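You operate a simulated robot arm through the tools that you are given. There is no shell and no other tool.

The job below is to be done with a simulated robot arm. You get a single attempt, and the scene is never put back.

JOB
Brush grease on the middle of the clamped plate, then lay the plate in the grey tray.
Fine: brush back in its pot, lid back on the yellow can, fixture lever left open. Set down upright: small brush. A coat counts when it lies all over at full strength: go over it till it gets no stronger.

It is judged by the outcome, as a careful person would: the job done as asked, and still so three seconds after it is handed in. It fails if anything else is knocked over, pushed out of place, dropped, spilled or broken. Lids that push on must go on centred and level and be pressed home; caps that screw on are set level and turned clockwise until they are tight.

ROBOT AND FRAMES
A 7-joint arm with a two-finger parallel gripper, fixed in place. Base frame: the origin is on the floor under the middle of its stand, x ahead of it, y to its left, z up; the work surface is at about z = 800. Readings come in mm, rad, newtons and seconds.
With the tool pointing down near the work surface it reaches from about 300 to 700 mm from the base axis. Its first joint turns from -1.152 to 1.152 rad. Payload 1.57 kg.
Tool frame: the origin (TCP) lies between the finger pads and is the grasp point; the fingertips stand 30 mm ahead of it; z points along the fingers, y is the line along which they close. The gripper opens to 110 mm. The fingers are 24 mm wide and 12 mm thick; the gripper's body (48 by 112 mm) begins 78 mm behind the TCP.
Orientation is that of the tool frame in the base frame, as [roll, pitch, yaw] about the fixed x, y, z axes, in that order (R = Rz(yaw) Ry(pitch) Rx(roll)). With the fingers straight down and closing along the base's y, the tool's x points along the base's -x, its y along +y and its z along -z.

CONTROLS
- The arm moves only by the tool nudge_tool. Its argument "rows" is a list of rows, each a list of 7 numbers: the shift along the tool's x, y, z in units of 50 mm (1.0 is 50 mm), then the turn, a rotation vector about the tool's x, y, z in units of 8 degrees (1.0 is 8 degrees), then the finger opening in m, from 0 to 0.11. In form: [[tx, ty, tz, ax, ay, az, jaw], ...]. A call has 1 to 20 rows; each row shifts and turns the commanded pose from where the row before left it, along the tool's axes as they then stand. A call with a number of a shift or a turn outside -1 to 1 is refused whole. A row lasts 0.2 s, in which the tool goes at most 50 mm and 0.15 rad; a call with a longer step from one row to the next is refused whole, and so is a gripper value outside its range. A pose out of reach is approached as far as the arm can. The call stops where the force on the tool passes 50 N (or 10 N more than at its start, if that is more) or the arm is blocked; 0.2 s more then pass. The fingers move at their own pace (about 108 mm/s each) and stop on an object; they squeeze with about 38 N. The grip force told is the motor's: it shows also when the fingers shut on nothing. Time passes only in rows, and 0.2 s behind the last, so rows that do not move let the fingers close. It gives the time, the measured TCP pose, the force on the tool (base axes), the opening and the grip force at its end, in the units of the frame above (readings bear some noise), with the torque about the TCP (base axes, N m) and any sound that the robot's microphone picked up.
- Cameras (640 x 400 px; columns grow to the right, rows downward): "scene" is fixed at [168, -385.4, 1392.7]; the picture's right is [0.74, -0.67, 0.00], its down [-0.47, -0.52, -0.72] and it looks along [0.48, 0.53, -0.70] (base axes); focal length 250 px, centre (320, 200). "wrist" rides on the gripper at [70, 16, -141] in the tool frame; the picture's right is [-0.23, 0.97, 0.00], its down [-0.86, -0.20, -0.48] and it looks along [-0.47, -0.11, 0.88] (tool axes); focal length 222 px, centre (320, 200). There is no depth. A picture from a camera that has moved, and an enlarged one, comes with that camera's place and axes in the base frame and with its lens. The place of the scene camera against the robot may be out by one fixed shift of up to 18 mm in any direction.
- camera(camera): a new picture of that camera. No time passes.
- close_up(camera, box): a new picture of the part [left, top, right, bottom] of that camera's present view, enlarged. No time passes.
- sign_off(): hands the job in; it is judged then, once.

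Places have to be worked out from the pictures, the camera data and where the tool is seen. Open the gripper and draw the arm clear of the work before you hand the job in, unless the task says otherwise.

The tools are called after "Request:" as a command line: name --pt "numbers of a row" for each row, then --argument value for the rest, lists and objects as JSON in quotes. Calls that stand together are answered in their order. nudge_tool: Moves the arm, as the interface text tells. Its arguments: {"type":"object","properties":{"rows":{"type":"array","items":{"type":"array","items":{"type":"number"}}}},"required":["rows"]} The other tools are called the same way: camera (camera) takes a picture; close_up (camera, box) takes an enlarged picture of a part of a camera's view; sign_off () hands the job in.

At the start:

```text
clock: 0.0
position: [429.9, -43.9, 1194.1]
tool_rot: [3.141, -0.001, -3.141]
ft_force: [0.2, -0.2, -0.5]
ft_torque: [0.0, -0.01, -0.01]
width: 110.0
finger_force: 0.0
```

scene: 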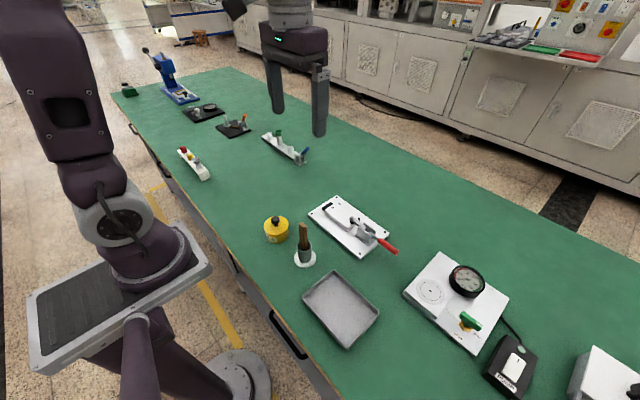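
wrist: 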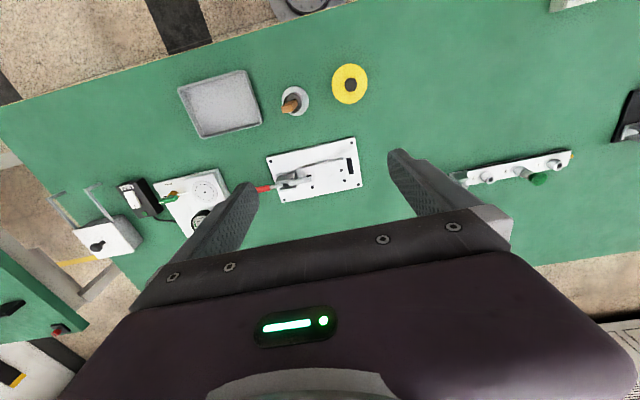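

I start by looking closely at the objects: yellow can, brush pot, fixture with toggle clamp, tray.

Request:
close_up --camera "scene" --box '[250, 180, 410, 280]'

Request:
close_up --camera "scene" --box '[250, 250, 410, 350]'

Request:
close_up --camera "wrist" --box '[160, 50, 400, 200]'

Request:
close_up --camera "scene" --box '[390, 240, 550, 400]'

```text
4.00 times, centred on (330, 230) of scene
camera zoom: at [168.0, -385.4, 1392.7], right [0.74, -0.67, 0.0], down [-0.47, -0.52, -0.72], along [0.48, 0.53, -0.7], focal length 1002 px, centre (280, 80)
```

zoom: 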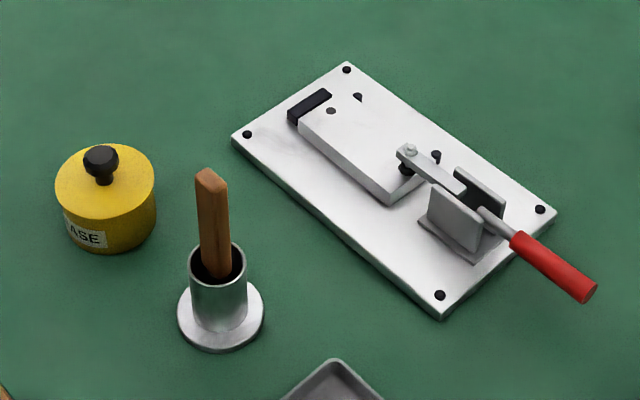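

```text
4.00 times, centred on (330, 300) of scene
camera zoom: at [168.0, -385.4, 1392.7], right [0.74, -0.67, 0.0], down [-0.47, -0.52, -0.72], along [0.48, 0.53, -0.7], focal length 1002 px, centre (280, -200)
```

zoom: 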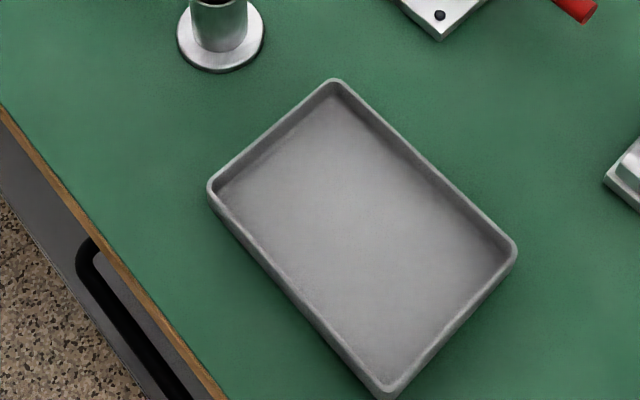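

```text
2.67 times, centred on (280, 125) of wrist
camera zoom: at [360.4, -26.8, 1335.5], right [0.23, 0.97, 0.0], down [0.86, -0.2, 0.48], along [0.47, -0.11, -0.88], focal length 592 px, centre (427, 400)
```

zoom: 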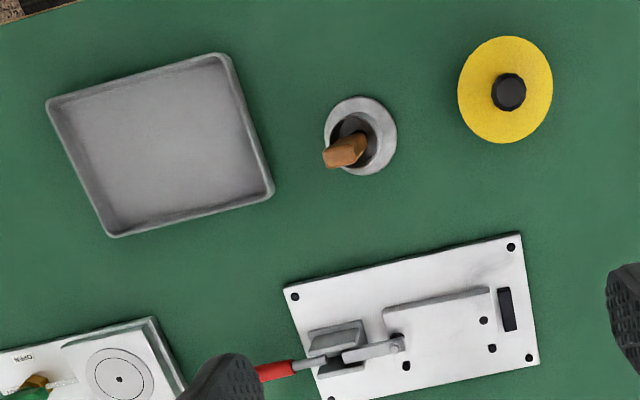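

```text
2.50 times, centred on (470, 320) of scene
camera zoom: at [168.0, -385.4, 1392.7], right [0.74, -0.67, 0.0], down [-0.47, -0.52, -0.72], along [0.48, 0.53, -0.7], focal length 626 px, centre (-55, -100)
```

zoom: 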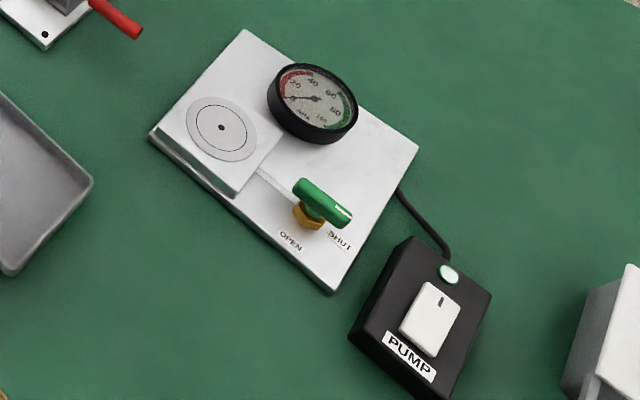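

The can stands at about (382,26), the brush pot at (391,-91), the tray around (360,-248) and the fixture around (556,-60). I lower the arm for a closer wrist view of the fixture.

Request:
nudge_tool --pt "0 0 1 0 0 0 0.11" --pt "0 0 1 0 0 0 0.11" --pt "0 0 1 0 0 0 0.11" --pt "0 0 0 0 0 0 0.11"

Request:
camera --camera "wrist"

Request:
close_up --camera "wrist" --box '[220, 120, 420, 245]'

```text
clock: 1.0
position: [429.3, -42.0, 1042.2]
tool_rot: [3.142, -0.002, 3.14]
ft_force: [0.0, 0.6, -0.5]
ft_torque: [0.0, 0.01, 0.02]
width: 109.7
finger_force: 0.0
```

```text
taken
camera wrist: at [360.8, -25.5, 1183.6], right [0.23, 0.97, 0.0], down [0.85, -0.2, 0.48], along [0.47, -0.11, -0.88], focal length 222 px, centre (320, 200)
```

wrist: 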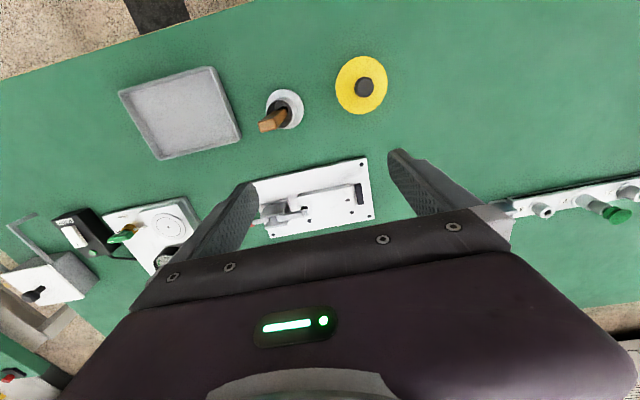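

```text
3.20 times, centred on (320, 182) of wrist
camera zoom: at [360.8, -25.5, 1183.6], right [0.23, 0.97, 0.0], down [0.85, -0.2, 0.48], along [0.47, -0.11, -0.88], focal length 711 px, centre (320, 256)
```

zoom: 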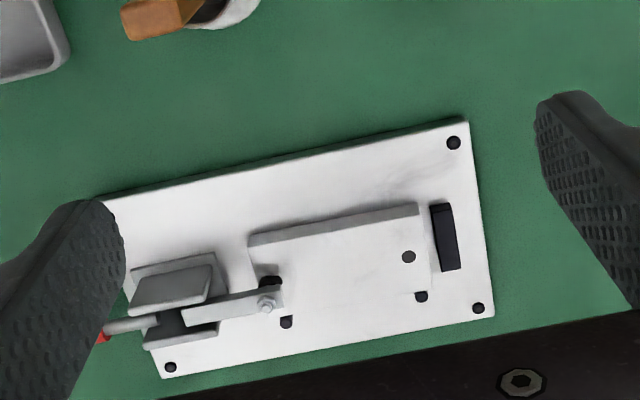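

The fixture base plate appears to span x≈496–626, y≈-186–24, with the clamped plate about 58×97 mm centred at (564,-60). Next I look at the pot and can from closer.

Request:
nudge_tool --pt "0.73 0 0.3 0 0 0 0.11" --pt "0.73 0 0.3 0 0 0 0.11" --pt "0.73 0 0.3 0 0 0 0.11" --pt "0 0 0 0 0 0 0.11"

Request:
camera --camera "wrist"

Request:
close_up --camera "wrist" --box '[230, 100, 430, 225]'

```text
clock: 2.0
position: [320.2, -42.2, 997.7]
tool_rot: [3.141, 0.0, -3.14]
ft_force: [-0.2, -0.1, -1.3]
ft_torque: [0.0, 0.03, 0.03]
width: 110.1
finger_force: 0.1
```

```text
taken
camera wrist: at [250.3, -24.6, 1139.3], right [0.23, 0.97, 0.0], down [0.85, -0.2, 0.48], along [0.47, -0.11, -0.88], focal length 222 px, centre (320, 200)
```

wrist: 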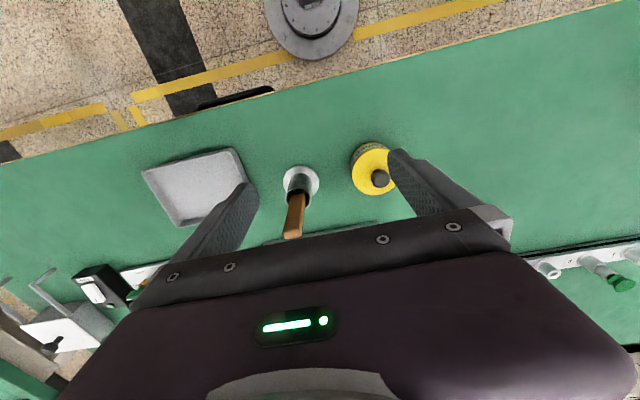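

```text
3.20 times, centred on (330, 162) of wrist
camera zoom: at [250.3, -24.6, 1139.3], right [0.23, 0.97, 0.0], down [0.85, -0.2, 0.48], along [0.47, -0.11, -0.88], focal length 711 px, centre (288, 320)
```

zoom: 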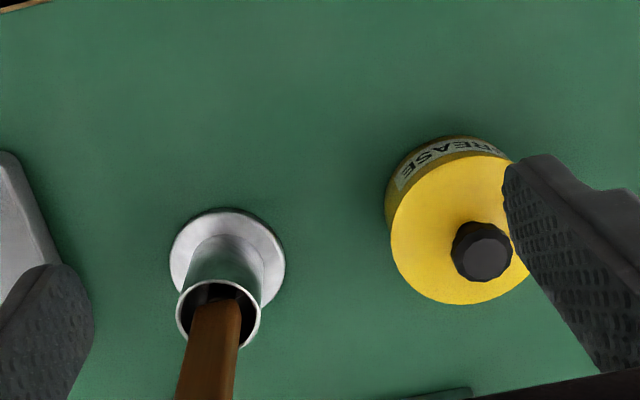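

I judge the pot at (390,-89) with its rim at z≈859, the brush handle top near (388,-83,946), and the can lid top at z≈841 with its knob up to about 866 at (382,25). I zoom in further on brush handle, knob and clamp before touching anything.

Request:
close_up --camera "scene" --box '[285, 215, 325, 275]'

Request:
close_up --camera "scene" --box '[335, 205, 405, 265]'

Request:
close_up --camera "scene" --box '[260, 210, 300, 250]'

```text
6.67 times, centred on (305, 245) of scene
camera zoom: at [167.9, -385.4, 1392.7], right [0.74, -0.67, 0.0], down [-0.47, -0.52, -0.72], along [0.48, 0.53, -0.7], focal length 1670 px, centre (420, -100)
```

zoom: 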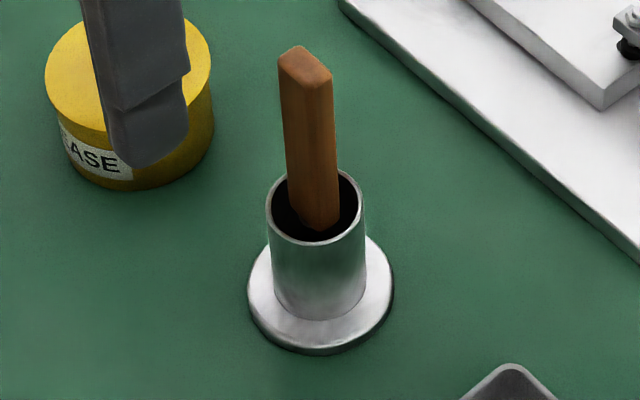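

```text
6.67 times, centred on (370, 235) of scene
camera zoom: at [167.9, -385.4, 1392.7], right [0.74, -0.67, 0.0], down [-0.47, -0.52, -0.72], along [0.48, 0.53, -0.7], focal length 1670 px, centre (-13, -33)
```

zoom: 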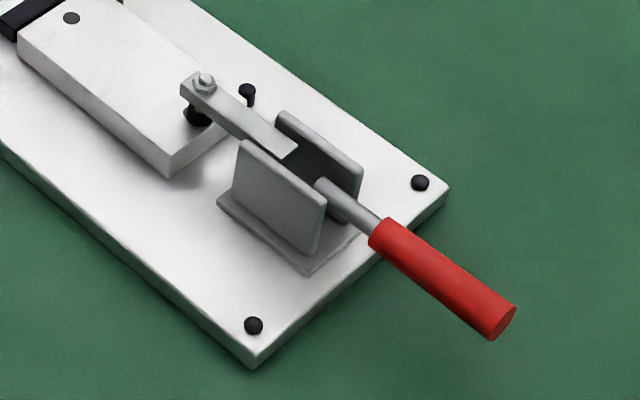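

```text
10.00 times, centred on (280, 230) of scene
camera zoom: at [167.9, -385.4, 1392.7], right [0.74, -0.67, 0.0], down [-0.47, -0.52, -0.72], along [0.48, 0.53, -0.7], focal length 2506 px, centre (720, -100)
```

zoom: 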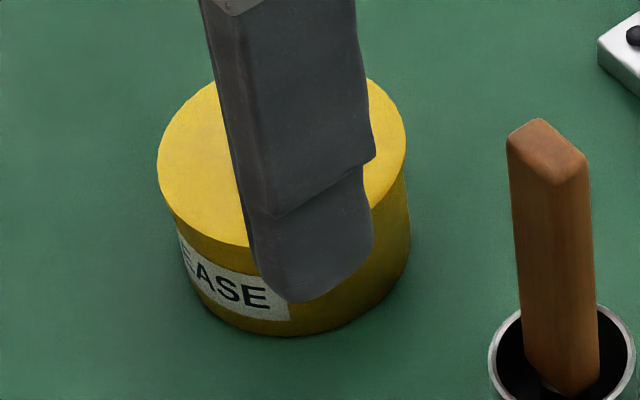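

The handle is about 9 mm (x) by 17 mm (y) in section and nearly upright. Next I go above the can's knob to check alignment with the wrist camera (it should appear near (320,146) if centred).

Request:
nudge_tool --pt "-0.62 0.67 0 0 0 0 0.11" --pt "-0.62 0.67 0 0 0 0 0.11" --pt "0 0 0 0 0 0 0.11"

Request:
camera --camera "wrist"

Request:
close_up --camera "wrist" --box '[240, 90, 400, 190]'

Request:
close_up --camera "scene" --box '[255, 200, 305, 250]'

```text
clock: 2.8
position: [382.4, 22.7, 999.9]
tool_rot: [-3.141, 0.001, 3.14]
ft_force: [0.0, -0.1, -0.5]
ft_torque: [0.0, 0.0, 0.02]
width: 110.1
finger_force: 0.1
```

```text
taken
camera wrist: at [312.3, 39.8, 1141.9], right [0.23, 0.97, 0.0], down [0.85, -0.2, 0.48], along [0.47, -0.11, -0.88], focal length 222 px, centre (320, 200)
```

wrist: 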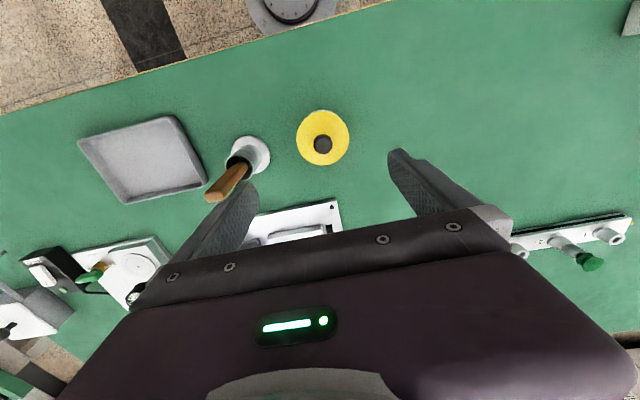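

```text
4.00 times, centred on (320, 140) of wrist
camera zoom: at [312.3, 39.8, 1141.9], right [0.23, 0.97, 0.0], down [0.85, -0.2, 0.48], along [0.47, -0.11, -0.88], focal length 888 px, centre (320, 440)
```

zoom: 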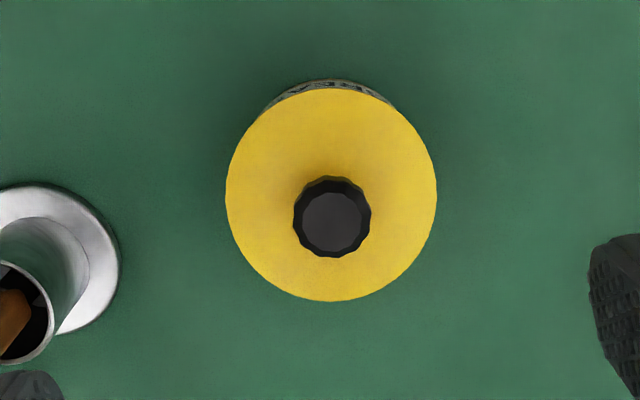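

```text
8.00 times, centred on (280, 225) of scene
camera zoom: at [168.0, -385.4, 1392.7], right [0.74, -0.67, 0.0], down [-0.47, -0.52, -0.72], along [0.48, 0.53, -0.7], focal length 2004 px, centre (640, 0)
```

zoom: 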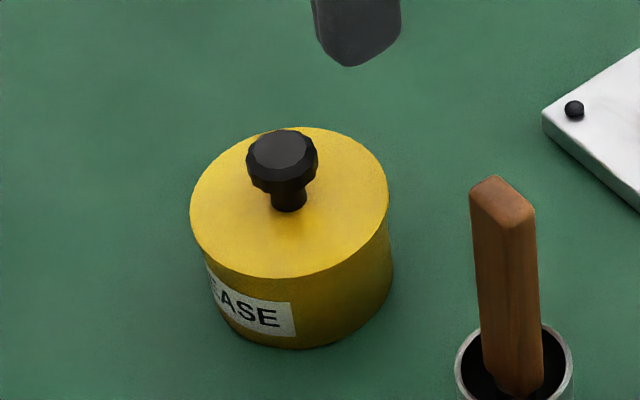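

The knob sits almost exactly under the tool (about 2.5 mm further in +y). I shift, descend to TCP z≈876 and grip the knob.

Request:
nudge_tool --pt "0 0.05 0.8 0 0 0 0.07" --pt "0 0 0.8 0 0 0 0.07" --pt "0 0 0.6 0 0 0 0.07" --pt "0 0 0.27 0 0 0 0.07" --pt "0 0 0 0 0 0 0.07"

Request:
camera --camera "wrist"

Request:
close_up --camera "scene" --box '[240, 190, 320, 250]'

```text
clock: 4.0
position: [383.2, 25.1, 875.3]
tool_rot: [-3.14, -0.002, 3.141]
ft_force: [0.6, 0.9, 0.5]
ft_torque: [0.02, 0.02, -0.01]
width: 70.5
finger_force: 0.5
```

```text
taken
camera wrist: at [313.4, 43.1, 1015.5], right [0.23, 0.97, 0.0], down [0.86, -0.2, 0.48], along [0.47, -0.11, -0.88], focal length 222 px, centre (320, 200)
```

wrist: 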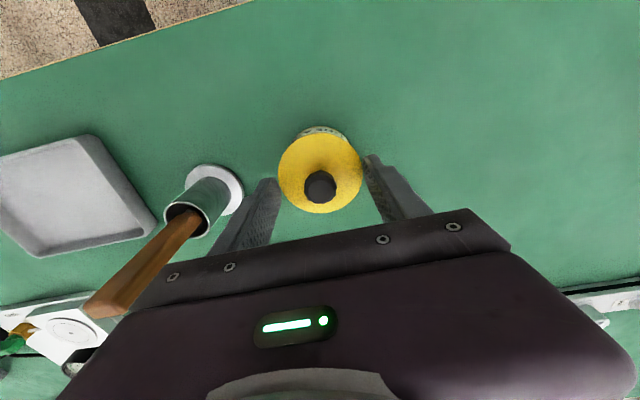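

```text
6.67 times, centred on (280, 220) of scene
camera zoom: at [168.0, -385.4, 1392.7], right [0.74, -0.67, 0.0], down [-0.47, -0.52, -0.72], along [0.48, 0.53, -0.7], focal length 1670 px, centre (587, 67)
```

zoom: 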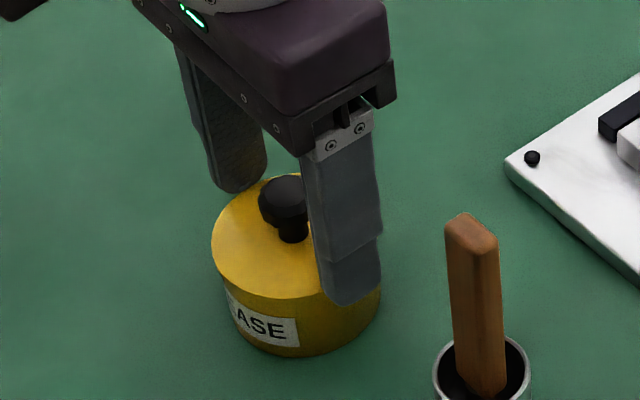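

The knob is centred between the fingers, so I close on it.

Request:
nudge_tool --pt "0 0 0 0 0 0 0.015" --pt "0 0 0 0 0 0 0.015" --pt "0 0 0 0 0 0 0.015"

Request:
close_up --camera "scene" --box '[240, 190, 320, 250]'

```text
clock: 4.8
position: [381.8, 25.5, 874.0]
tool_rot: [-3.141, 0.0, 3.141]
ft_force: [-0.5, -1.0, -0.1]
ft_torque: [0.0, 0.02, -0.02]
width: 67.7
finger_force: 38.0
heard: snap
```

```text
6.67 times, centred on (280, 220) of scene
camera zoom: at [168.0, -385.4, 1392.7], right [0.74, -0.67, 0.0], down [-0.47, -0.52, -0.72], along [0.48, 0.53, -0.7], focal length 1670 px, centre (587, 67)
```

zoom: 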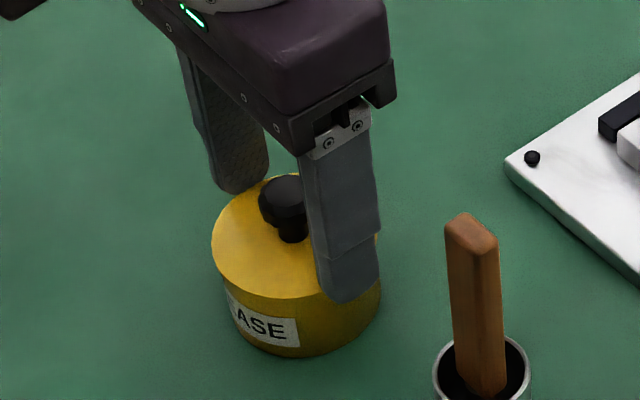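

The fingers stopped at 67.7 mm — on the rim of the lid/can rather than on the knob, so the can top is higher (~853) than I judged. I open again, rise, and check what the "snap" did.

Request:
nudge_tool --pt "0 0 0 0 0 0 0.075" --pt "0 0 0 0 0 0 0.08" --pt "0 0 -0.5 0 0 0 0.08" --pt "0 0 -1 0 0 0 0.08" --pt "0 0 -1 0 0 0 0.08" --pt "0 0 0 0 0 0 0.08"

Request:
close_up --camera "wrist" --box '[240, 90, 400, 190]'

Request:
close_up --camera "scene" --box '[255, 200, 305, 250]'

```text
clock: 6.2
position: [381.5, 27.7, 999.3]
tool_rot: [-3.141, 0.0, -3.141]
ft_force: [0.0, -0.2, 0.5]
ft_torque: [0.05, 0.03, 0.0]
width: 80.0
finger_force: 0.1
heard: snap
```

```text
4.00 times, centred on (320, 140) of wrist
camera zoom: at [313.1, 44.2, 1141.1], right [0.23, 0.97, 0.0], down [0.85, -0.2, 0.48], along [0.47, -0.11, -0.88], focal length 888 px, centre (320, 440)
```

zoom: 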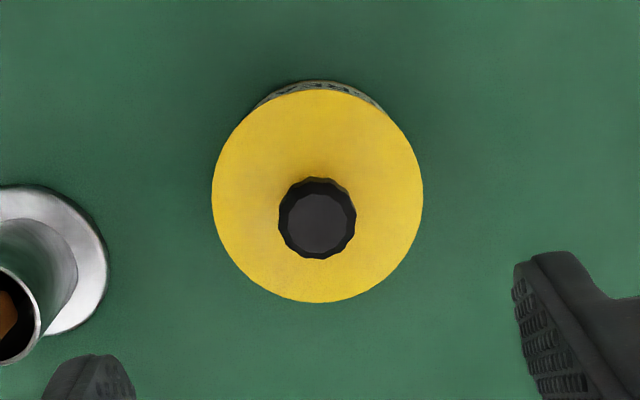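

```text
8.00 times, centred on (280, 225) of scene
camera zoom: at [167.9, -385.4, 1392.7], right [0.74, -0.67, 0.0], down [-0.47, -0.52, -0.72], along [0.48, 0.53, -0.7], focal length 2004 px, centre (640, 0)
```

zoom: 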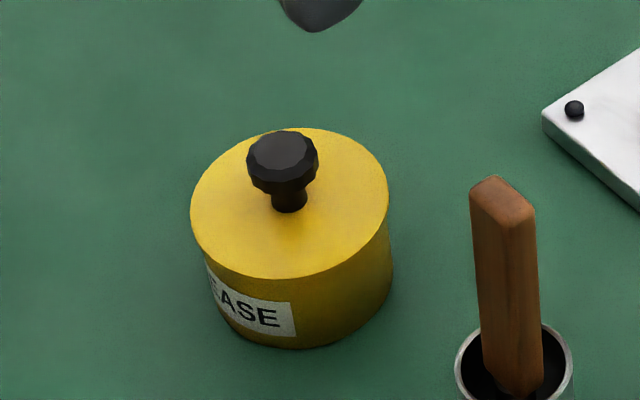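

The can is unmoved and the lid looks seated; from its 67.7 mm width I now put the lid top at z≈853 and knob top ≈877, knob at y≈24. I descend to TCP z≈887 and grip the knob head.

Request:
nudge_tool --pt "0 -0.02 0.9 0 0 0 0.07" --pt "0 0 0.9 0 0 0 0.06" --pt "0 0 0.44 0 0 0 0.06" --pt "0 0 0 0 0 0 0.06" --pt "0 0 0 0 0 0 0.015" --pt "0 0 0 0 0 0 0.015" --pt "0 0 0 0 0 0 0.015"

Request:
close_up --camera "scene" --box '[240, 190, 320, 250]'

```text
clock: 7.8
position: [382.9, 23.9, 888.3]
tool_rot: [-3.142, 0.0, 3.141]
ft_force: [0.0, 0.0, -0.4]
ft_torque: [0.02, 0.04, -0.01]
width: 22.3
finger_force: 35.2
heard: snap
```

```text
6.67 times, centred on (280, 220) of scene
camera zoom: at [168.0, -385.4, 1392.7], right [0.74, -0.67, 0.0], down [-0.47, -0.52, -0.72], along [0.48, 0.53, -0.7], focal length 1670 px, centre (587, 67)
```

zoom: 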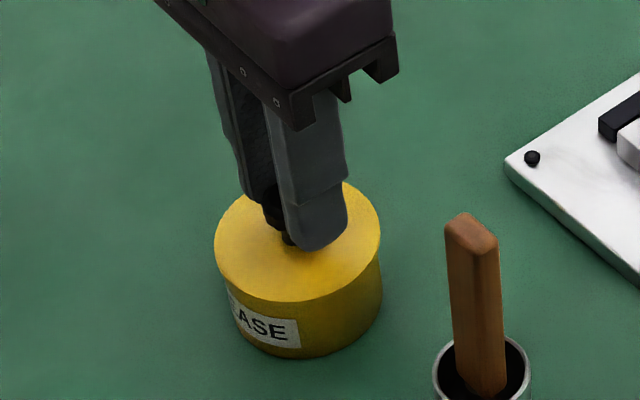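

The knob is held (22.3 mm). I pull straight up slowly and watch the force.

Request:
nudge_tool --pt "0 0 -0.1 0 0 0 0.01" --pt "0 0 -0.1 0 0 0 0.01" --pt "0 0 -0.1 0 0 0 0.01" --pt "0 0 0 0 0 0 0.01"

Request:
close_up --camera "scene" --box '[240, 190, 320, 250]'

```text
clock: 8.8
position: [384.7, 24.9, 904.4]
tool_rot: [3.142, 0.003, -3.141]
ft_force: [0.0, -0.3, -0.8]
ft_torque: [0.01, -0.01, -0.02]
width: 22.2
finger_force: 34.8
```

```text
6.67 times, centred on (280, 220) of scene
camera zoom: at [168.0, -385.4, 1392.7], right [0.74, -0.67, 0.0], down [-0.47, -0.52, -0.72], along [0.48, 0.53, -0.7], focal length 1670 px, centre (587, 67)
```

zoom: 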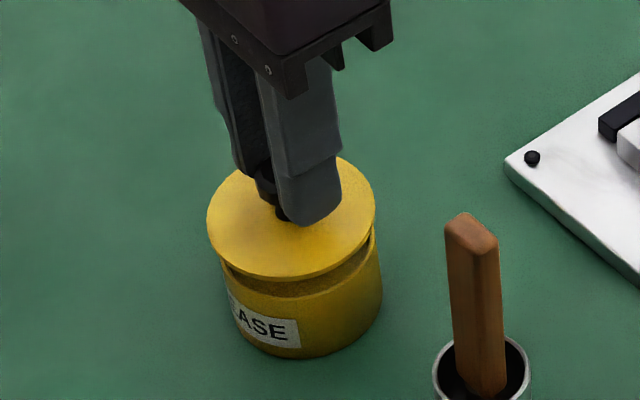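

The lid lifts freely as a thin disc and the can stays put. I raise it clear and look into the can.

Request:
nudge_tool --pt "0 0 -0.5 0 0 0 0.01" --pt "0 0 -0.8 0 0 0 0.01" --pt "0 0.8 0 0 0 0 0.01" --pt "0 0.8 0 0 0 0 0.01" --pt "0 0.5 0 0 0 0 0.01" --pt "0 0 0 0 0 0 0.01"

Request:
camera --camera "scene"

Request:
close_up --camera "scene" --box '[220, 170, 320, 250]'

Request:
camera --camera "wrist"

```text
clock: 10.2
position: [382.8, 131.4, 969.1]
tool_rot: [-3.139, 0.0, -3.141]
ft_force: [0.5, 0.5, -0.7]
ft_torque: [-0.03, 0.03, 0.03]
width: 22.3
finger_force: 35.2
```

```text
taken
```

scene: 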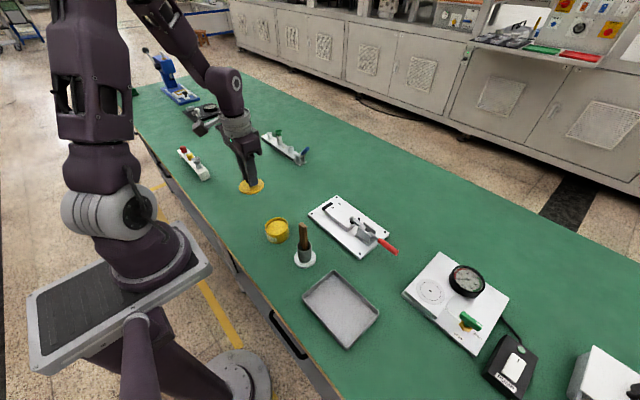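

```text
5.00 times, centred on (270, 210) of scene
camera zoom: at [168.0, -385.4, 1392.7], right [0.74, -0.67, 0.0], down [-0.47, -0.52, -0.72], along [0.48, 0.53, -0.7], focal length 1253 px, centre (570, 150)
```

zoom: 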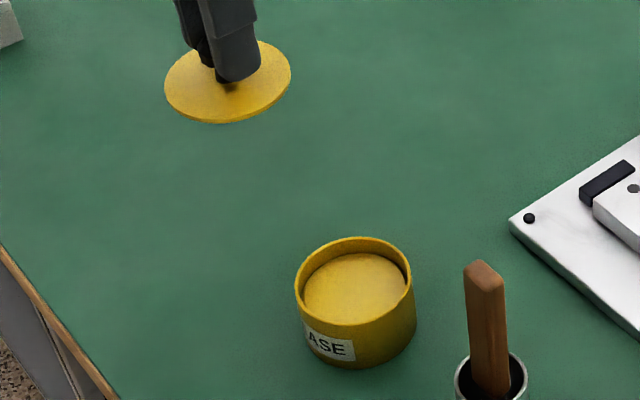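

```text
taken
camera wrist: at [313.9, 147.0, 1111.0], right [0.23, 0.97, 0.0], down [0.86, -0.2, 0.48], along [0.47, -0.11, -0.88], focal length 222 px, centre (320, 200)
```

wrist: 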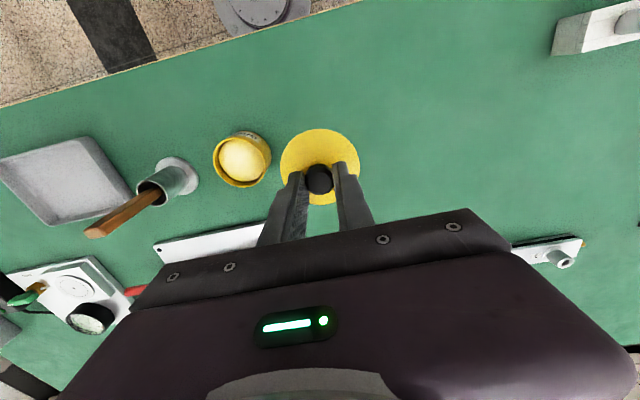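

The grease surface is visible just below the can rim. I set the lid down on the free bench at about (383,131), slowing near contact.

Request:
nudge_tool --pt "0 0 0.8 0 0 0 0.01" --pt "0 0 0.8 0 0 0 0.01" --pt "0 0 0.5 0 0 0 0.01" --pt "0 0 0.1 0 0 0 0.01" --pt "0 0 0 0 0 0 0.01"

Request:
close_up --camera "scene" --box '[220, 170, 300, 230]'

```text
clock: 11.4
position: [382.3, 131.1, 861.0]
tool_rot: [-3.141, 0.003, 3.141]
ft_force: [0.1, -0.2, -0.4]
ft_torque: [0.02, 0.01, 0.06]
width: 22.6
finger_force: 34.8
```

```text
6.67 times, centred on (260, 200) of scene
camera zoom: at [168.0, -385.4, 1392.7], right [0.74, -0.67, 0.0], down [-0.47, -0.52, -0.72], along [0.48, 0.53, -0.7], focal length 1670 px, centre (720, 200)
```

zoom: 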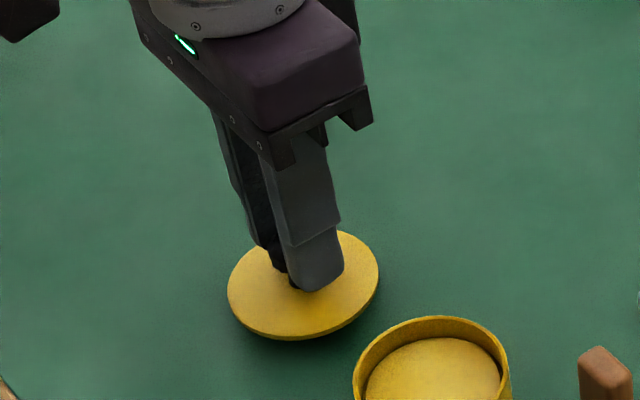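

No contact yet at z=861; I keep lowering in small steps.

Request:
nudge_tool --pt "0 0 0.08 0 0 0 0.01" --pt "0 0 0.08 0 0 0 0.01" --pt "0 0 0.06 0 0 0 0.01" --pt "0 0 0 0 0 0 0.01"

```text
clock: 12.4
position: [382.4, 131.1, 847.0]
tool_rot: [3.139, 0.001, 3.139]
ft_force: [-5.1, 1.3, 43.1]
ft_torque: [-0.01, 0.17, 0.01]
width: 22.1
finger_force: 35.2
```

Contact with the bench (43 N). I relieve the force slightly, then open and rise.

Request:
nudge_tool --pt "0 0 -0.03 0 0 0 0.01" --pt "0 0 0 0 0 0 0.01"

```text
clock: 13.0
position: [382.6, 129.8, 847.1]
tool_rot: [3.141, 0.0, -3.141]
ft_force: [0.4, 2.5, 4.2]
ft_torque: [0.07, -0.06, 0.04]
width: 22.2
finger_force: 34.8
```

Force is down to 4 N; I open and retreat upward.

Request:
nudge_tool --pt "0 0 0 0 0 0 0.04" --pt "0 0 0 0 0 0 0.05" --pt "0 0 -0.5 0 0 0 0.05" --pt "0 0 -1 0 0 0 0.06" --pt "0 0 -1 0 0 0 0.06" --pt "0 0 -0.6 0 0 0 0.06" --pt "0 0 0 0 0 0 0.06"

Request:
close_up --camera "scene" --box '[220, 150, 320, 250]'

Request:
camera --camera "wrist"

```text
clock: 14.6
position: [380.4, 126.7, 1002.4]
tool_rot: [3.142, 0.001, -3.141]
ft_force: [0.2, -0.6, 1.1]
ft_torque: [0.0, 0.0, 0.0]
width: 60.1
finger_force: 0.0
```

```text
4.00 times, centred on (270, 200) of scene
camera zoom: at [167.9, -385.4, 1392.7], right [0.74, -0.67, 0.0], down [-0.47, -0.52, -0.72], along [0.48, 0.53, -0.7], focal length 1002 px, centre (520, 200)
```

zoom: 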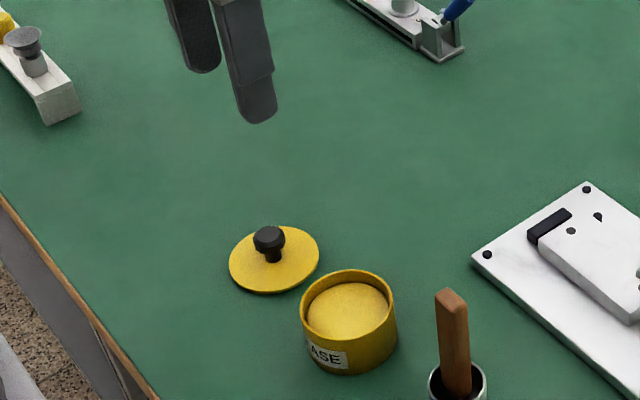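

```text
taken
camera wrist: at [311.2, 144.7, 1144.7], right [0.23, 0.97, 0.0], down [0.86, -0.2, 0.48], along [0.47, -0.11, -0.88], focal length 222 px, centre (320, 200)
```

wrist: 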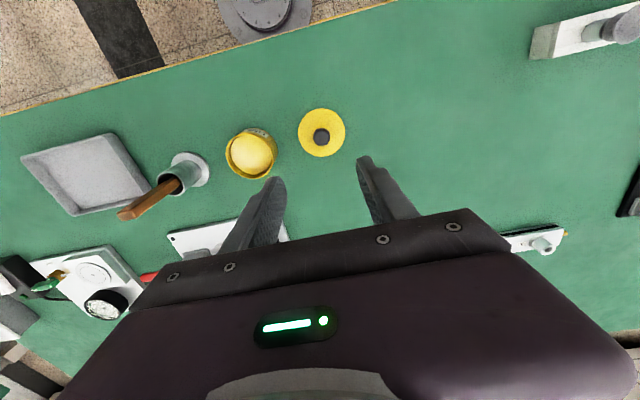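

The lid lies flat and safe. For the brush, lever and plate I want the fingers closing along base x, so I rotate the tool 90° in place (up here, clear of everything).

Request:
nudge_tool --pt "0 0 0 0 0 -0.9375 0.08" --pt "0 0 0 0 0 -0.9375 0.08" --pt "0 0 0 0 0 -0.9375 0.08" --pt "0 0 0 0 0 -0.9375 0.08" --pt "0 0 0 0 0 -0.9375 0.08" --pt "0 0 0 0 0 -0.9375 0.08" --pt "0 0 0 0 0 -0.9375 0.08" --pt "0 0 0 0 0 -0.9375 0.08" --pt "0 0 0 0 0 -0.9375 0.08" --pt "0 0 0 0 0 -0.9375 0.08" --pt "0 0 0 0 0 -0.9375 0.08" --pt "0 0 0 0 0 -0.9375 0.08" --pt "0 0 0 0 0 0 0.08"

Request:
camera --camera "wrist"

```text
clock: 17.4
position: [382.4, 130.7, 1003.5]
tool_rot: [3.141, 0.0, -1.57]
ft_force: [-0.1, 0.2, -0.9]
ft_torque: [-0.01, -0.02, 0.01]
width: 80.1
finger_force: 0.1
```

```text
taken
camera wrist: at [366.3, 61.2, 1145.1], right [-0.97, 0.23, 0.0], down [0.2, 0.86, 0.48], along [0.11, 0.47, -0.88], focal length 222 px, centre (320, 200)
```

wrist: 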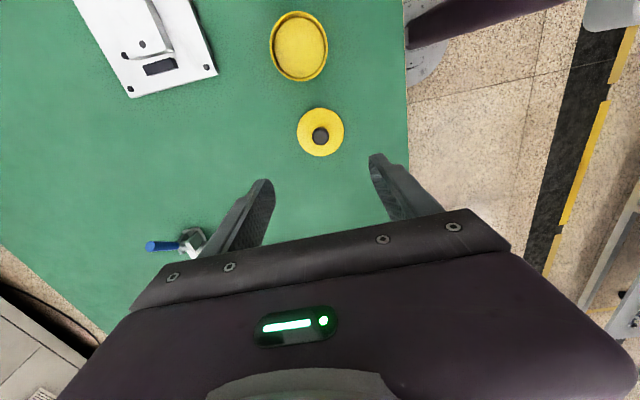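

Now tool x points to base -y and tool y to base -x. I move over the brush (about (388,-84)) staying above its top, and check alignment.

Request:
nudge_tool --pt "0.9 -0.02 -0.1 0 0 0 0.08" --pt "0.9 -0.02 -0.1 0 0 0 0.08" --pt "0.9 -0.03 0 0 0 0 0.08" --pt "0.9 -0.03 0 0 0 0 0.08" --pt "0.7 0 0 0 0 0 0.08" --pt "0 0 0 0 0 0 0.08"

Request:
camera --camera "wrist"

Request:
close_up --camera "wrist" --box '[260, 100, 380, 200]'

Request:
close_up --camera "scene" --box '[265, 190, 345, 270]'

```text
clock: 18.8
position: [388.7, -87.1, 1013.2]
tool_rot: [3.141, 0.0, -1.572]
ft_force: [0.4, 0.4, 0.5]
ft_torque: [0.02, -0.02, 0.0]
width: 80.0
finger_force: 0.1
```

```text
taken
camera wrist: at [373.3, -155.3, 1155.4], right [-0.97, 0.23, 0.0], down [0.2, 0.86, 0.48], along [0.11, 0.47, -0.88], focal length 222 px, centre (320, 200)
```

wrist: 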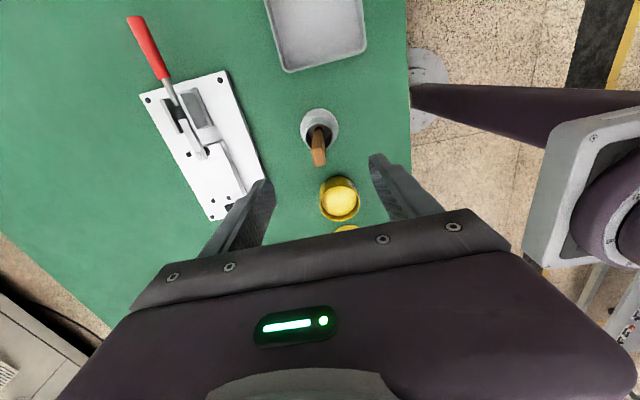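

```text
4.00 times, centred on (320, 150) of wrist
camera zoom: at [373.3, -155.3, 1155.4], right [-0.97, 0.23, 0.0], down [0.2, 0.86, 0.48], along [0.11, 0.47, -0.88], focal length 888 px, centre (320, 400)
```

zoom: 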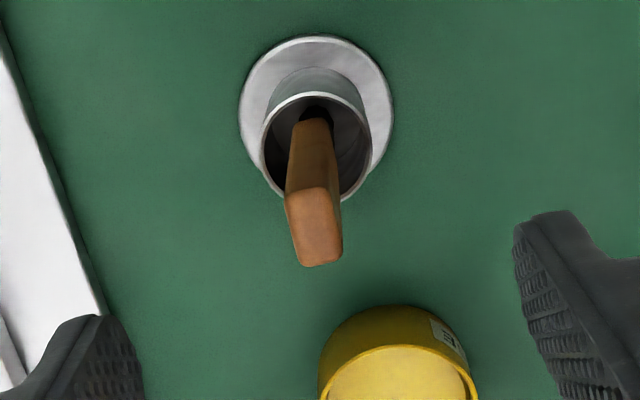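

```text
5.00 times, centred on (305, 230) of scene
camera zoom: at [167.9, -385.5, 1392.7], right [0.74, -0.67, 0.0], down [-0.47, -0.52, -0.72], along [0.48, 0.53, -0.7], focal length 1253 px, centre (395, 50)
```

zoom: 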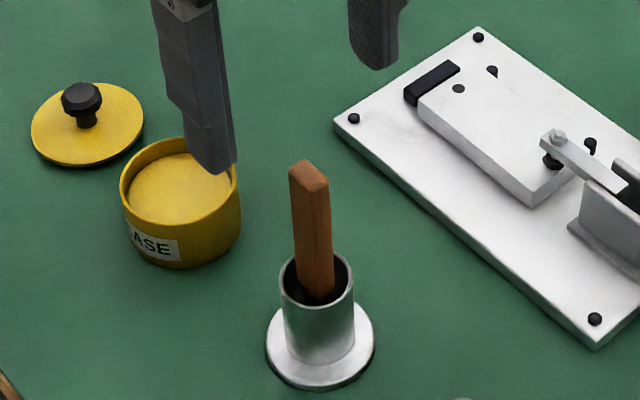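

The brush top is at about (390,-88, 935), nearly under the tool. I shift slightly and descend to TCP z≈920 around the handle, then look before closing.

Request:
nudge_tool --pt "0.02 -0.03 0.6 0 0 0 0.06" --pt "0 0 0.6 0 0 0 0.06" --pt "0 0 0.4 0 0 0 0.06" --pt "0 0 0.26 0 0 0 0.06" --pt "0 0 0 0 0 0 0.06"

Request:
camera --camera "wrist"

Request:
close_up --camera "scene" --box '[265, 200, 345, 280]'

```text
clock: 20.0
position: [389.5, -86.0, 919.8]
tool_rot: [-3.141, -0.002, -1.57]
ft_force: [-1.4, 0.1, -0.8]
ft_torque: [-0.02, -0.01, -0.01]
width: 60.0
finger_force: 0.0
```

```text
taken
camera wrist: at [373.0, -155.5, 1061.3], right [-0.97, 0.23, 0.0], down [0.2, 0.86, 0.48], along [0.11, 0.47, -0.88], focal length 222 px, centre (320, 200)
```

wrist: 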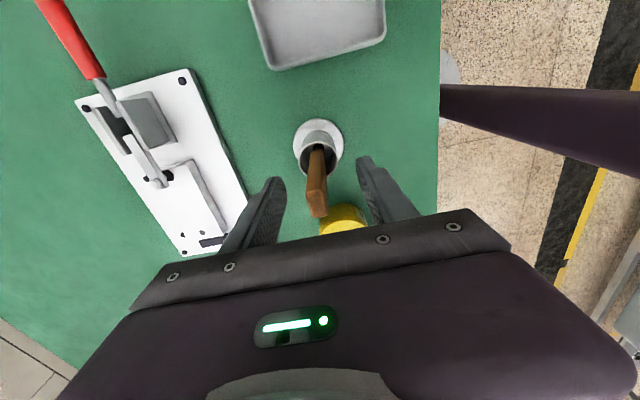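

```text
5.00 times, centred on (305, 240) of scene
camera zoom: at [168.0, -385.4, 1392.7], right [0.74, -0.67, 0.0], down [-0.47, -0.52, -0.72], along [0.48, 0.53, -0.7], focal length 1253 px, centre (395, 0)
```

zoom: 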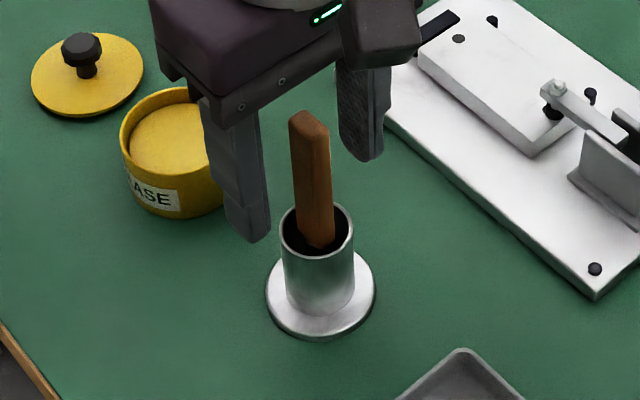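

The handle is between the fingers, slightly toward +x. I nudge 1.5 mm and close.

Request:
nudge_tool --pt "0.02 -0.03 0 0 0 0 0.06" --pt "0 0 0 0 0 0 0.03" --pt "0 0 0 0 0 0 0.02" --pt "0 0 0 0 0 0 0.005" --pt "0 0 0 0 0 0 0.0" --pt "0 0 0 0 0 0 0.0"

Request:
close_up --camera "scene" --box '[265, 200, 345, 280]'

Request:
close_up --camera "wrist" --box '[260, 100, 380, 230]'

```text
clock: 21.4
position: [391.1, -88.5, 920.0]
tool_rot: [-3.141, 0.0, -1.571]
ft_force: [0.3, 0.1, 0.2]
ft_torque: [0.01, 0.0, -0.01]
width: 10.7
finger_force: 28.7
```

```text
5.00 times, centred on (305, 240) of scene
camera zoom: at [168.0, -385.4, 1392.7], right [0.74, -0.67, 0.0], down [-0.47, -0.52, -0.72], along [0.48, 0.53, -0.7], focal length 1253 px, centre (395, 0)
```

zoom: 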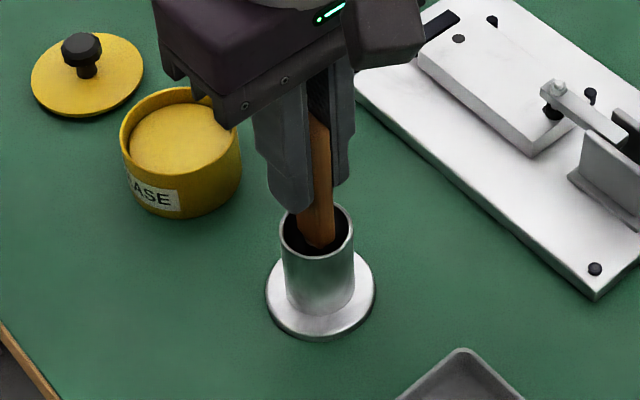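

```text
3.08 times, centred on (320, 165) of wrist
camera zoom: at [374.0, -156.3, 1061.7], right [-0.97, 0.23, 0.0], down [0.2, 0.86, 0.48], along [0.11, 0.47, -0.88], focal length 684 px, centre (320, 308)
```

zoom: 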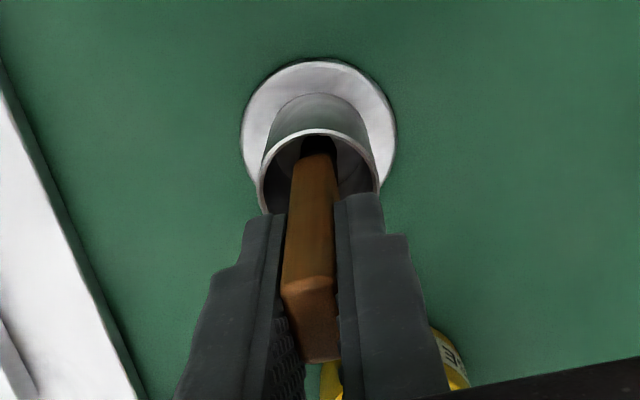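

The handle is gripped at about 10.7 mm. I lift straight up slowly and look at the whole brush.

Request:
nudge_tool --pt "0 0 0 0 0 0 0.0" --pt "0 0 -0.2 0 0 0 0.0" --pt "0 0 -0.4 0 0 0 0.0" --pt "0 0 -0.6 0 0 0 0.0" --pt "0 0 -0.6 0 0 0 0.0" --pt "0 0 -0.4 0 0 0 0.0" --pt "0 0 0 0 0 0 0.0"

Request:
close_up --camera "scene" --box '[265, 190, 345, 270]'

Request:
camera --camera "wrist"

```text
clock: 23.0
position: [390.5, -86.6, 1034.3]
tool_rot: [3.141, 0.001, -1.57]
ft_force: [-0.1, 0.0, 0.2]
ft_torque: [-0.01, -0.05, -0.01]
width: 11.1
finger_force: 28.8
```

```text
5.00 times, centred on (305, 230) of scene
camera zoom: at [168.0, -385.4, 1392.7], right [0.74, -0.67, 0.0], down [-0.47, -0.52, -0.72], along [0.48, 0.53, -0.7], focal length 1253 px, centre (395, 50)
```

zoom: 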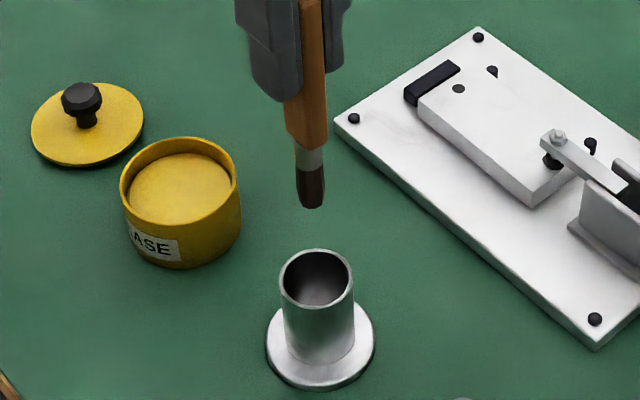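

```text
taken
camera wrist: at [374.8, -156.3, 1175.1], right [-0.97, 0.23, 0.0], down [0.2, 0.85, 0.48], along [0.11, 0.47, -0.88], focal length 222 px, centre (320, 200)
```

wrist: 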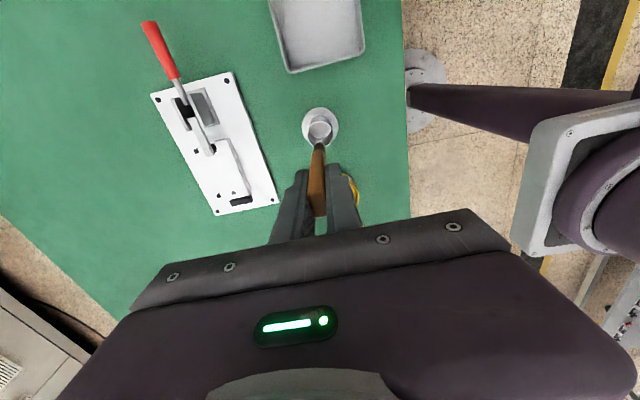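

The brush (handle, ferrule, dark bristles) is held vertical with the bristle tip ≈115 mm below TCP. I move above the can at (382,24.5) and check.

Request:
nudge_tool --pt "-0.75 0.06 0 0 0 0 0.0" --pt "-0.75 0.06 0 0 0 0 0.0" --pt "-0.73 0.05 0 0 0 0 0.0" --pt "0 0 0 0 0 0 0.0"

Request:
close_up --camera "scene" --box '[240, 180, 320, 260]'

Request:
close_up --camera "wrist" --box '[260, 80, 380, 220]'

```text
clock: 24.0
position: [383.8, 23.7, 1030.1]
tool_rot: [-3.14, 0.0, -1.571]
ft_force: [-0.8, 0.5, -0.3]
ft_torque: [0.01, 0.01, 0.0]
width: 10.9
finger_force: 28.4
```

```text
5.00 times, centred on (280, 220) of scene
camera zoom: at [168.0, -385.4, 1392.7], right [0.74, -0.67, 0.0], down [-0.47, -0.52, -0.72], along [0.48, 0.53, -0.7], focal length 1253 px, centre (520, 100)
```

zoom: 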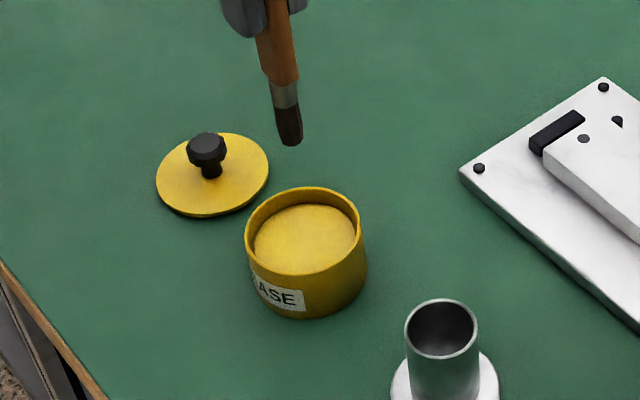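

```text
2.86 times, centred on (320, 150) of wrist
camera zoom: at [367.7, -45.2, 1171.2], right [-0.97, 0.23, 0.0], down [0.2, 0.86, 0.48], along [0.11, 0.47, -0.88], focal length 635 px, centre (320, 343)
```

zoom: 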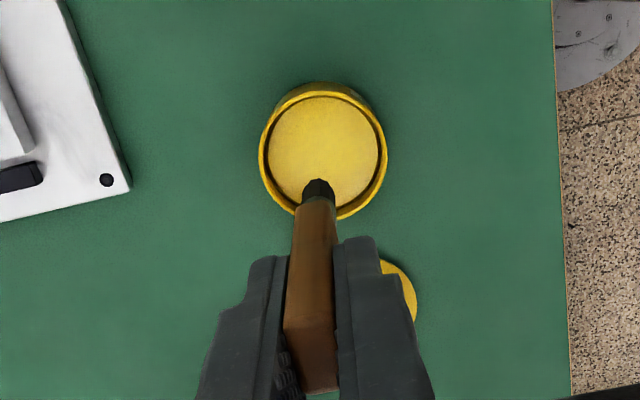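

The bristle tip is over the can (≈4 mm toward -y of centre) and the grease surface appears at z≈841. I shift 3 mm and lower in stages toward the grease.

Request:
nudge_tool --pt "-0.06 0 0.5 0 0 0 0.0" --pt "0 0 0.5 0 0 0 0.0" --pt "0 0 0.3 0 0 0 0.0" --pt "0 0 0.1 0 0 0 0.0" --pt "0 0 0 0 0 0 0.0"

Request:
close_up --camera "scene" --box '[240, 190, 320, 260]'

Request:
close_up --camera "wrist" --box '[260, 80, 380, 220]'

```text
clock: 25.2
position: [381.0, 27.3, 960.0]
tool_rot: [3.14, 0.002, -1.571]
ft_force: [-0.1, -0.5, -0.2]
ft_torque: [0.0, -0.01, 0.02]
width: 11.0
finger_force: 29.1
```

```text
5.71 times, centred on (280, 225) of scene
camera zoom: at [168.0, -385.4, 1392.7], right [0.74, -0.67, 0.0], down [-0.47, -0.52, -0.72], along [0.48, 0.53, -0.7], focal length 1432 px, centre (549, 57)
```

zoom: 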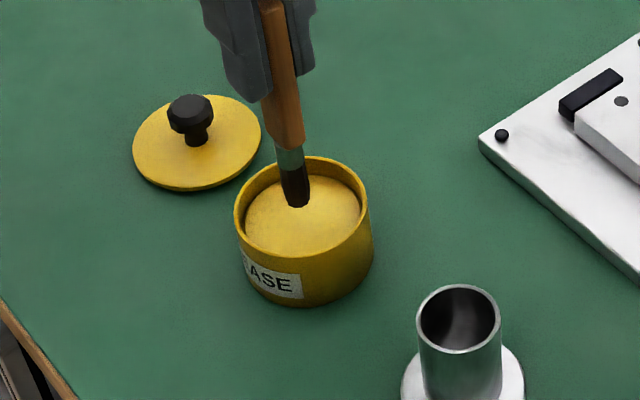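

```text
2.86 times, centred on (320, 150) of wrist
camera zoom: at [365.4, -42.0, 1101.5], right [-0.97, 0.23, 0.0], down [0.2, 0.86, 0.48], along [0.11, 0.47, -0.88], focal length 635 px, centre (320, 343)
```

zoom: 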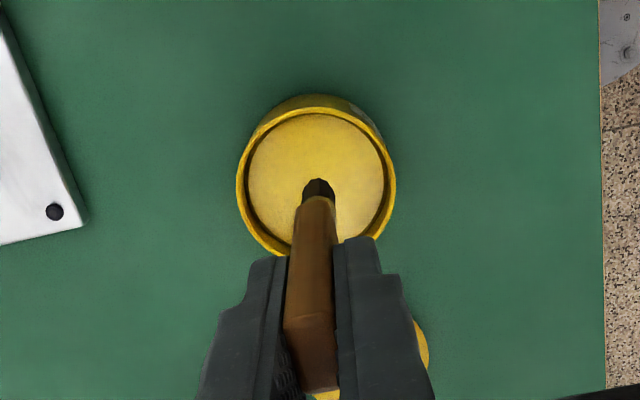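

The tip is just at or above the grease. I lower a few more millimetres.

Request:
nudge_tool --pt "0 0 0.08 0 0 0 0.0" --pt "0 0 0.08 0 0 0 0.0" --pt "0 0 0 0 0 0 0.0"

Request:
close_up --camera "scene" --box '[240, 190, 320, 260]'

```text
clock: 26.0
position: [381.6, 26.0, 952.8]
tool_rot: [3.14, 0.0, -1.571]
ft_force: [0.1, -0.4, 0.7]
ft_torque: [0.03, 0.01, -0.01]
width: 10.8
finger_force: 28.6
```

```text
5.71 times, centred on (280, 225) of scene
camera zoom: at [168.0, -385.4, 1392.7], right [0.74, -0.67, 0.0], down [-0.47, -0.52, -0.72], along [0.48, 0.53, -0.7], focal length 1432 px, centre (549, 57)
```

zoom: 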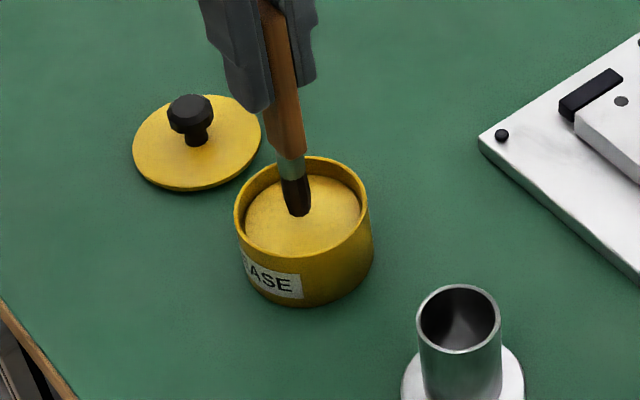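

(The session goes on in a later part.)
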